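You operate a simulated robot arm through the tools that you are given. There is no shell and no other tool. Be economical: measure what you need, move in short steps, check, and stop when the job is done.

Carry out the task below with a simulated robot arm. There is one attempt and no reset: what you move stays moved.

TASK
Stand the cream cloth beside the white tab gasket. It goes on the side that lies toward x +0.0, y +1.0 (a direction in the base frame), with about 3 cm between them.
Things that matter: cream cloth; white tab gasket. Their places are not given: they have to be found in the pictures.

It is judged by the outcome, as a careful person would: the job done as asked, and still so three seconds after it is handed in. It fails if anything else is knocked over, pushed out of place, dropped, spilled or broken.

THE ROBOT
A 6-joint arm with a two-finger parallel gripper, fixed in place. Base frame: the origin is at the foot of the arm, x ahead of it, y to its left, z up; the work surface is at about z = 880. Lengths are in mm, angles in degrees, forces in N, time in s.
With the tool pointing down near the work surface it reaches from about 260 to 660 mm from the base axis. Its first joint turns from -66.0 to 66.0 degrees. Payload 2.9 kg.
Tool frame: the origin (TCP) lies between the finger pads and is the grasp point; the fingertips stand 30 mm ahead of it; z points along the fingers, y is the line along which they close. The gripper opens to 110 mm. The fingers are 20 mm wide and 10 mm thick; the gripper's body (48 by 112 mm) begins 55 mm behind the TCP.
Orientation is told as [roll, pitch, yaw] about the base's x, y, z axes, in that order, counted from this pose: with the fingers straight down and closing along the base's y, the tool's x points along the base's -x, its y along +y and its z along -z.

THE INTERFACE
- The arm moves only by the tool arm_command. Its argument "moves" is a list of rows, each an object of numbers (a shift or turn left out is 0, a gripper value left out holds the last): "tx", "ty", "tz": the shift along the tool's x, y, z in mm; "ax", "ay", "az": the turn, a rotation vector about the tool's x, y, z in degrees; "hand": the gripper command, from -1 (fully open) to 1 (shut), values between in proportion. In form: [{"tx": .., "ty": .., "tz": .., "ax": .., "ay": .., "az": .., "hand": ..}, ...]. A call has 1 to 10 rows; each row is the pose to reach, as a shift and turn from the pose commanded when the call began, along the tool's axes at that moment. A row lasts 0.2 s, in which the tool goes at most 50 mm and 8.6 degrees; a call with a longer step from one row to the next is refused whole, and so is a gripper value outside its range. A pose out of reach is approached as far as the arm can. The call stops where the force on the tool passes 40 N (or 10 N more than at its start, if that is more) or the arm is blocked; 0.2 s more then pass. The fingers move at their own pace (about 108 mm/s each) and stop on an object; they squeeze with about 40 N. The grip force told is the motor's: it shows also when the fingers shut on nothing. Time passes only in rows, and 0.2 s behind the last, so rows that repeat a pose let the fingers close. It gives the time, the measured TCP pose, the force on the tool (base axes), the opening and the grip force at its end, in the units of the frame above (readings bear some noise).
- Cameras (640 x 400 px; columns grow to the right, rows downward): "scene" is fixed at [79, 411.3, 1404.2]; the picture's right is [-0.74, -0.67, 0.00], its down [-0.27, 0.30, -0.92] and it looks along [0.62, -0.68, -0.40] (base axes); focal length 310 px, centre (320, 200). "wrist" rides on the gripper at [-36, 0, -57] in the tool frame; the picture's right is [0.00, -1.00, 0.00], its down [0.97, 0.00, -0.24] and it looks along [0.24, 0.00, 0.97] (tool axes); focal length 218 px, centre (320, 200).
- grab_frame(camera): a new picture of that camera. No time passes.
- pixel_to_xyz(camera, pixels): for up to 12 pixels [column, row] of the newest picture of that camera ("zoom" is the newest enlarged one), the place [x, y, z] in the base frame of the surface seen there, good to about 3 mm, but the place of the scene camera against the robot may be out by one fixed shift of up to 25 mm in any direction. No time passes.
- enlarge(camera, box): a new picture of the part [left, top, right, bottom] of that camera's present view, enlarged. No time passes.
- finish_job(): hands the job in; it is judged then, once.

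Work in short steps. Measure before you move; look again where a grasp or a placing could have gone wrong, and mend it. You have 60 turns and 20 pictures in all, the two below and enlarged ones among them. Open the gripper and draw the arm clear of the work before you hand the job in, unless the task says otherwise; then end with one line.

The tools are called after "Emit:" as name(argument=value, ...) on one line, values as JSON. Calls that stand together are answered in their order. arm_command: Moves the arm, as the interface text tells. Its arguments: {"type":"object","properties":{"moves":{"type":"array"}},"required":["moves"]} The other tools are called the same way: grab_frame (camera) takes a picture; pixel_to_xyz (camera, pixels) gives the place of the surface under pixels of a picture; enlarge (camera, box) takes an enlarged picture of a part of a camera's view; finish_job () hands the job in.

At the start:

```text
time_s: 0.0
position: [433.5, -1.2, 1107.0]
tcp_rot: [0.1, 0.0, -0.1]
force: [0.6, -0.7, -0.6]
finger_gap: 109.9
grip_force: 0.0
```

scene: 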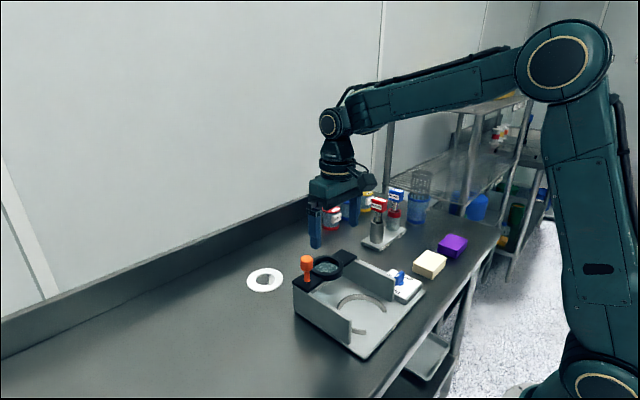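
wrist: 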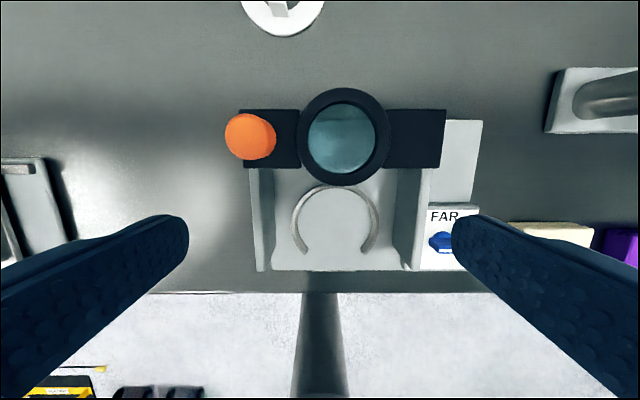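

The cream block is at scene (430,263), and a white ring that may be the tab gasket is at (265,280). I'll enlarge the view and measure both.

Emit:
enlarge(camera="scene", box=[230, 180, 490, 342])

Emit:
pixel_to_xyz(camera="scene", pixels=[[430, 258], [415, 256], [444, 261], [427, 250], [432, 266], [250, 281], [282, 281], [265, 270], [265, 290], [452, 242], [400, 285]])

Emit:
pixel_to_xyz(camera="wrist", pixels=[[550, 228], [515, 226], [590, 230], [550, 240], [283, 30], [248, 5], [318, 5], [280, 10], [440, 240], [265, 5], [460, 215], [620, 245]])

```text
2.46 times, centred on (360, 261) of scene
```

zoom: 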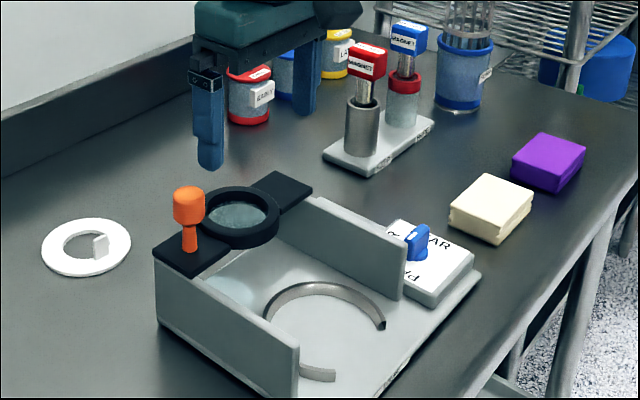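

```text
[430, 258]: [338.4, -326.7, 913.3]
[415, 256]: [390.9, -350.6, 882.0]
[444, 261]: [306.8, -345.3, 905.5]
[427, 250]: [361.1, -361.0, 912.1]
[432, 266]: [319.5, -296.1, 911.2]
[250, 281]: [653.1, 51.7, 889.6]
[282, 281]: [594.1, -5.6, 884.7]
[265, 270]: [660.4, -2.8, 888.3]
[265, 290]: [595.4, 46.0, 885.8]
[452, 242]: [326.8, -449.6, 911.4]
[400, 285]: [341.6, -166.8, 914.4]
```

```text
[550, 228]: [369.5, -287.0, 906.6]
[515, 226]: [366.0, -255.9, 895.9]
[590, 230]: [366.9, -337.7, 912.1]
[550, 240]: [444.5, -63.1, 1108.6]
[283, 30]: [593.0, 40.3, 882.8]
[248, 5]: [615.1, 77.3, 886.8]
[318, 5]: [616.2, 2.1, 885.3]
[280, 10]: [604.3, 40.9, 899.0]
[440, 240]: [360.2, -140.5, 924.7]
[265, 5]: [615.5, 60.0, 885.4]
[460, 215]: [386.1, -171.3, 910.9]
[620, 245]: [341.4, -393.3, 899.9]
```

The gasket is near (627, 40) with a diameter of about 75. I'll move over it first for a proper look.

Emit:
arm_command(moves=[{"tx": -35, "ty": 20, "hand": -1}, {"tx": -70, "ty": 40}, {"tx": -105, "ty": 60}, {"tx": -130, "ty": 70}, {"tx": -130, "ty": 70}])

Emit:
grab_frame(camera="wrist")

```text
time_s: 1.2
position: [565.1, 71.6, 1106.7]
tcp_rot: [0.0, -0.1, 0.0]
force: [-0.2, -0.8, -0.2]
finger_gap: 109.9
grip_force: 0.0
```

```text
16 pictures are left
```

wrist: 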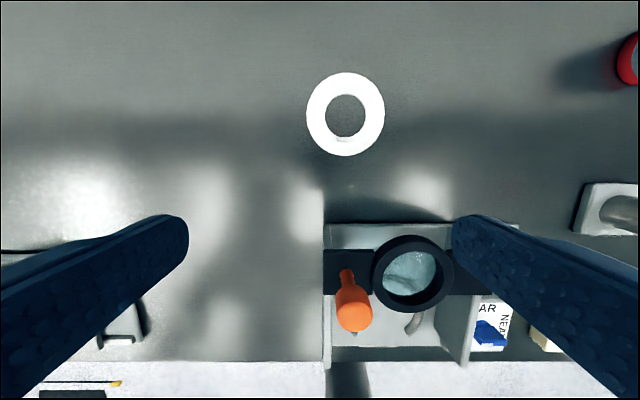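

The gasket spans columns 307–385 and rows 72–157. I'll measure its rim and the clear area to its left.

Emit:
pixel_to_xyz(camera="wrist", pixels=[[309, 114], [383, 114], [345, 74], [345, 154], [342, 138], [345, 115], [250, 114], [200, 114], [630, 60], [545, 335]])

Emit:
arm_command(moves=[{"tx": 25, "ty": -40}, {"tx": 50, "ty": -80}, {"tx": 75, "ty": -120}, {"tx": 100, "ty": -160}, {"tx": 125, "ty": -200}, {"tx": 150, "ty": -240}, {"tx": 175, "ty": -280}, {"tx": 195, "ty": -320}, {"tx": 210, "ty": -360}, {"tx": 210, "ty": -360}])

Emit:
grab_frame(camera="wrist")

```text
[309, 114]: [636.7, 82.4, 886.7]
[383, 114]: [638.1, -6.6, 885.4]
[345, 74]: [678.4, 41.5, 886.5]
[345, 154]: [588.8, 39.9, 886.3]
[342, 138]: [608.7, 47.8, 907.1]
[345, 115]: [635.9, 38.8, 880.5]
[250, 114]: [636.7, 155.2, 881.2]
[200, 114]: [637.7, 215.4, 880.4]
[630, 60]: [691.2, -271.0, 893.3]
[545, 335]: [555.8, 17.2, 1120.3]
```

```text
time_s: 3.4
position: [351.4, -291.5, 1106.2]
tcp_rot: [0.0, 0.0, 0.0]
force: [0.4, -0.1, -0.5]
finger_gap: 110.0
grip_force: 0.1
```

```text
15 pictures are left
```

wrist: 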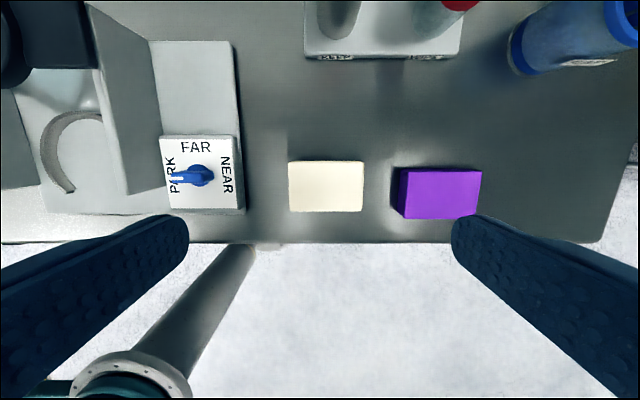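

The cloth's top spans columns 288–364 and rows 161–211, and the purple block starts near column 391. I'll measure the cloth and its neighbours.

Emit:
pixel_to_xyz(camera="wrist", pixels=[[291, 165], [361, 165], [292, 207], [361, 208], [326, 186], [290, 186], [362, 186], [393, 190], [403, 175], [240, 200], [326, 163], [326, 209]])

```text
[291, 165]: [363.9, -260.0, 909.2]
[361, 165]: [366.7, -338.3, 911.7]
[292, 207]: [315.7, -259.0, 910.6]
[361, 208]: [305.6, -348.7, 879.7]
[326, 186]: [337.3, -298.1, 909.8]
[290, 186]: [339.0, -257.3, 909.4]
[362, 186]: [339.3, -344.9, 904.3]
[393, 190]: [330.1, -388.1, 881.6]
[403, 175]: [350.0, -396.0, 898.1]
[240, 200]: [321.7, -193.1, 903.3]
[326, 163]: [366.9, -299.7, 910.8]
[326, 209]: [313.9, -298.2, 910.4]
```

The cloth is centred at (340, -299), with its top at 910, and is about 87 mm along y. Both neighbours clear the open fingers, so I'll descend with the fingers closing along y.

Emit:
arm_command(moves=[{"tx": 11, "ty": -7.5, "tz": 40, "hand": -1}, {"tx": 11, "ty": -7.5, "tz": 80}, {"tx": 11, "ty": -7.5, "tz": 120}, {"tx": 11, "ty": -7.5, "tz": 150}, {"tx": 11, "ty": -7.5, "tz": 170}, {"tx": 11, "ty": -7.5, "tz": 183}, {"tx": 11, "ty": -7.5, "tz": 190}, {"tx": 11, "ty": -7.5, "tz": 193}, {"tx": 11, "ty": -7.5, "tz": 193}])

Emit:
grab_frame(camera="wrist")

```text
time_s: 5.4
position: [343.6, -298.0, 912.4]
tcp_rot: [0.0, 0.0, 0.1]
force: [0.0, -1.1, 0.6]
finger_gap: 109.6
grip_force: 0.1
```

```text
14 pictures are left
```

wrist: 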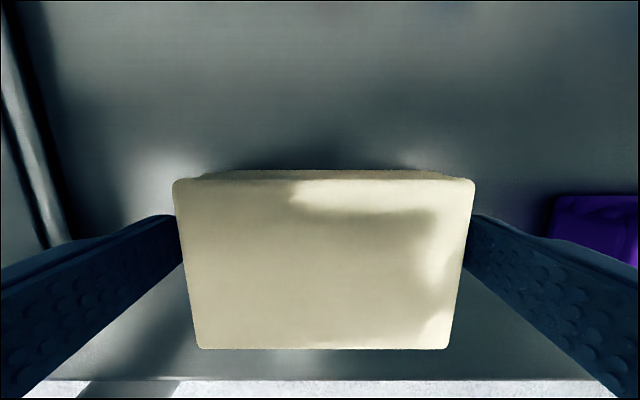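

The cloth sits centrally between the fingers, so I'll close the gripper.

Emit:
arm_command(moves=[{"hand": 1}, {"hand": 1}, {"hand": 1}, {"hand": 1}])

```text
time_s: 6.4
position: [342.9, -297.4, 913.6]
tcp_rot: [0.0, -0.1, 0.0]
force: [0.5, -0.5, -0.1]
finger_gap: 89.2
grip_force: 40.1
```

The grip holds at 89 mm. I'll lift straight up and check.

Emit:
arm_command(moves=[{"tz": -15, "hand": 1}, {"tz": -40}, {"tz": -80}, {"tz": -120}, {"tz": -160}, {"tz": -160}])

Emit:
grab_frame(camera="wrist")

```text
time_s: 7.8
position: [342.0, -297.4, 1073.4]
tcp_rot: [0.0, 0.0, 0.0]
force: [-0.4, 0.9, -0.3]
finger_gap: 88.9
grip_force: 39.9
```

```text
13 pictures are left
```

wrist: 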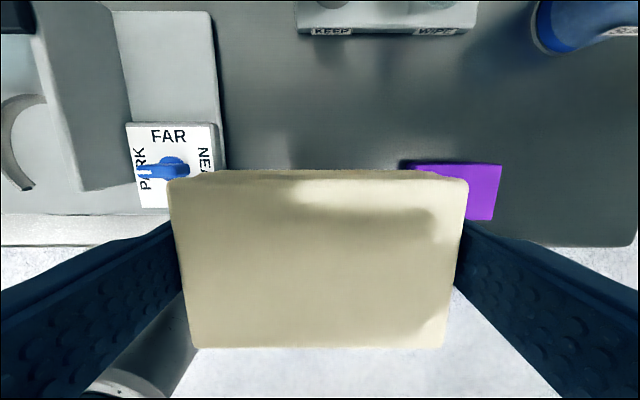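

The cloth is held. I'll carry it at z≈1110 toward (632, 158) in two calls.

Emit:
arm_command(moves=[{"tz": -35, "hand": 1}, {"tx": -20, "ty": 40, "tz": -37}, {"tx": -40, "ty": 80, "tz": -37}, {"tx": -60, "ty": 120, "tz": -37}, {"tx": -80, "ty": 160, "tz": -37}, {"tx": -100, "ty": 200, "tz": -37}, {"tx": -120, "ty": 240, "tz": -37}, {"tx": -140, "ty": 280, "tz": -37}, {"tx": -160, "ty": 320, "tz": -37}, {"tx": -180, "ty": 360, "tz": -37}])

Emit:
arm_command(moves=[{"tx": -20, "ty": 30, "hand": 1}, {"tx": -40, "ty": 60}, {"tx": -60, "ty": 96}, {"tx": -85, "ty": 96}, {"tx": -110, "ty": 96}, {"tx": -110, "ty": 96, "tz": 30}, {"tx": -110, "ty": 96, "tz": 60}, {"tx": -110, "ty": 96, "tz": 60}])

Emit:
grab_frame(camera="wrist")

```text
time_s: 10.0
position: [523.6, 62.9, 1107.6]
tcp_rot: [0.0, 0.0, 0.0]
force: [-0.4, 0.5, -0.8]
finger_gap: 89.0
grip_force: 39.6
```

```text
time_s: 11.8
position: [632.8, 156.0, 1051.0]
tcp_rot: [0.0, 0.0, 0.0]
force: [0.1, 0.1, -0.6]
finger_gap: 88.8
grip_force: 39.3
out of reach, approached as far as the arm can: row 5, 6
```

```text
12 pictures are left
```

wrist: 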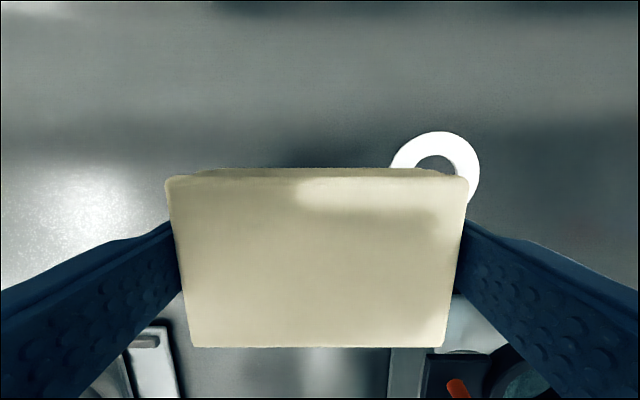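

Now at (632.8, 156.0, 1051), with the gasket visible at (437,165). I'll descend most of the way, nudging +2.5 in y.

Emit:
arm_command(moves=[{"ty": 2.5, "tz": 30, "hand": 1}, {"ty": 2.5, "tz": 60}, {"ty": 2.5, "tz": 90}, {"ty": 2.5, "tz": 110}, {"ty": 2.5, "tz": 122}, {"ty": 2.5, "tz": 122}])

Emit:
grab_frame(camera="wrist")

Emit:
grab_frame(camera="scene")

```text
time_s: 13.2
position: [632.5, 161.7, 928.3]
tcp_rot: [0.0, 0.0, 0.0]
force: [-0.9, 1.1, -0.4]
finger_gap: 88.9
grip_force: 39.2
```

```text
11 pictures are left
```

wrist: 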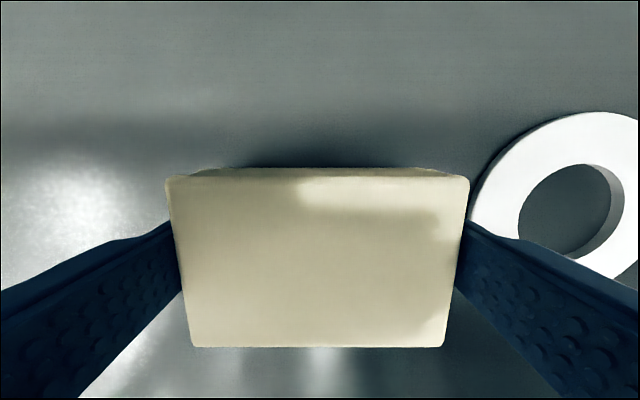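

```text
10 pictures are left
```

scene: 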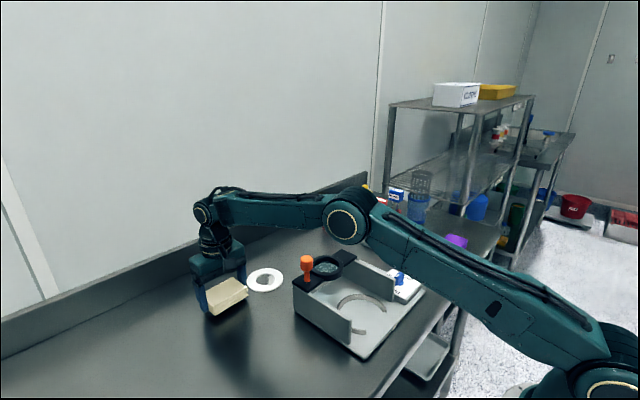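

The measured y is 161.7. I'll re-measure the gasket's near rim from this close view to verify the gap.

Emit:
pixel_to_xyz(camera="wrist", pixels=[[474, 204], [480, 185], [490, 170], [600, 114], [519, 220], [466, 200], [170, 200], [630, 118], [469, 215]])

```text
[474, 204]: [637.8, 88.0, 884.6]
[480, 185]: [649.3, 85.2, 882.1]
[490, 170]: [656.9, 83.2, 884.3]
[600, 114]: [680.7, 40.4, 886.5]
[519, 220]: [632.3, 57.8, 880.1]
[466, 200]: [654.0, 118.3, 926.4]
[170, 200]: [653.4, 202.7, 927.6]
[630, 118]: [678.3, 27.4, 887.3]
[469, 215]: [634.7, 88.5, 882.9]
```

The gasket's rim is at y≈87 and the cloth's near edge at y≈117, so the gap is about 30 mm. I'll lower to the surface.

Emit:
arm_command(moves=[{"tz": 6, "hand": 1}, {"tz": 10}, {"tz": 13}, {"tz": 14.5}, {"tz": 14.5}])

```text
time_s: 14.4
position: [633.5, 161.1, 913.4]
tcp_rot: [0.0, 0.0, -0.1]
force: [0.4, 0.7, -0.4]
finger_gap: 89.0
grip_force: 40.3
```

No contact force yet, so I'll ease down 1 mm and then open partway to about 102 mm, which keeps the right finger clear of the gasket.

Emit:
arm_command(moves=[{"tz": 1, "hand": 1}, {"tz": 1, "hand": 1}, {"tz": 1, "hand": -0.75}, {"tz": 1, "hand": -0.85}, {"tz": 1, "hand": -0.85}])

```text
time_s: 15.6
position: [632.4, 160.4, 913.2]
tcp_rot: [0.0, 0.0, 0.0]
force: [-0.4, 0.2, 0.2]
finger_gap: 101.8
grip_force: 0.0
```

The cloth is released. I'll rise straight up, then draw back.

Emit:
arm_command(moves=[{"tz": -10, "hand": -0.85}, {"tz": -30}, {"tz": -60}, {"tz": -100}, {"tz": -130}, {"tx": 40, "tz": -150, "hand": -1}, {"tx": 80, "tz": -180}, {"tx": 80, "tz": -190}])

Emit:
grab_frame(camera="wrist")

Emit:
grab_frame(camera="scene")

```text
time_s: 17.4
position: [552.9, 158.6, 1102.6]
tcp_rot: [-0.1, 0.1, 0.0]
force: [0.0, -0.2, -0.1]
finger_gap: 110.0
grip_force: 0.1
```

```text
9 pictures are left
```

wrist: 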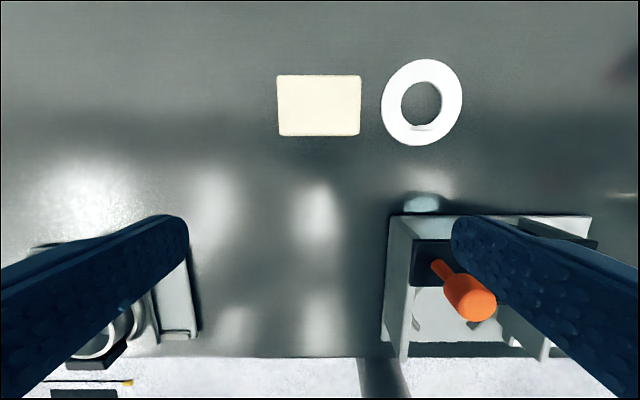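

```text
8 pictures are left
```

scene: 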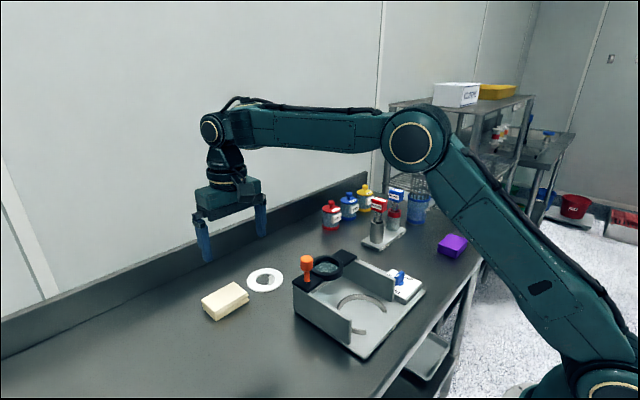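

The cloth lies flat beside the gasket. I'll check the gap numerically.

Emit:
pixel_to_xyz(camera="wrist", pixels=[[358, 105], [280, 105], [320, 78], [320, 132], [384, 105], [460, 100], [422, 62], [420, 143], [370, 105]])

```text
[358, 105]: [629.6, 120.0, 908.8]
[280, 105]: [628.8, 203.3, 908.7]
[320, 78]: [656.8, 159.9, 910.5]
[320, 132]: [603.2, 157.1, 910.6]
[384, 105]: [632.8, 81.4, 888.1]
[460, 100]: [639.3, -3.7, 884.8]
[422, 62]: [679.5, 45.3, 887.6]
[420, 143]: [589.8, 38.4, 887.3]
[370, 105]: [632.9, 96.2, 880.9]
```

The cloth's edge is at y≈118 and the gasket's rim at y≈85–87, a gap of about 3 cm. They line up in x, the arm is clear, and nothing else has been disturbed.

Emit:
finish_job()

```text
The job is handed in.
```

The cream cloth now lies flat on the +y side of the white tab gasket, about 3 cm from it, and the job is handed in.
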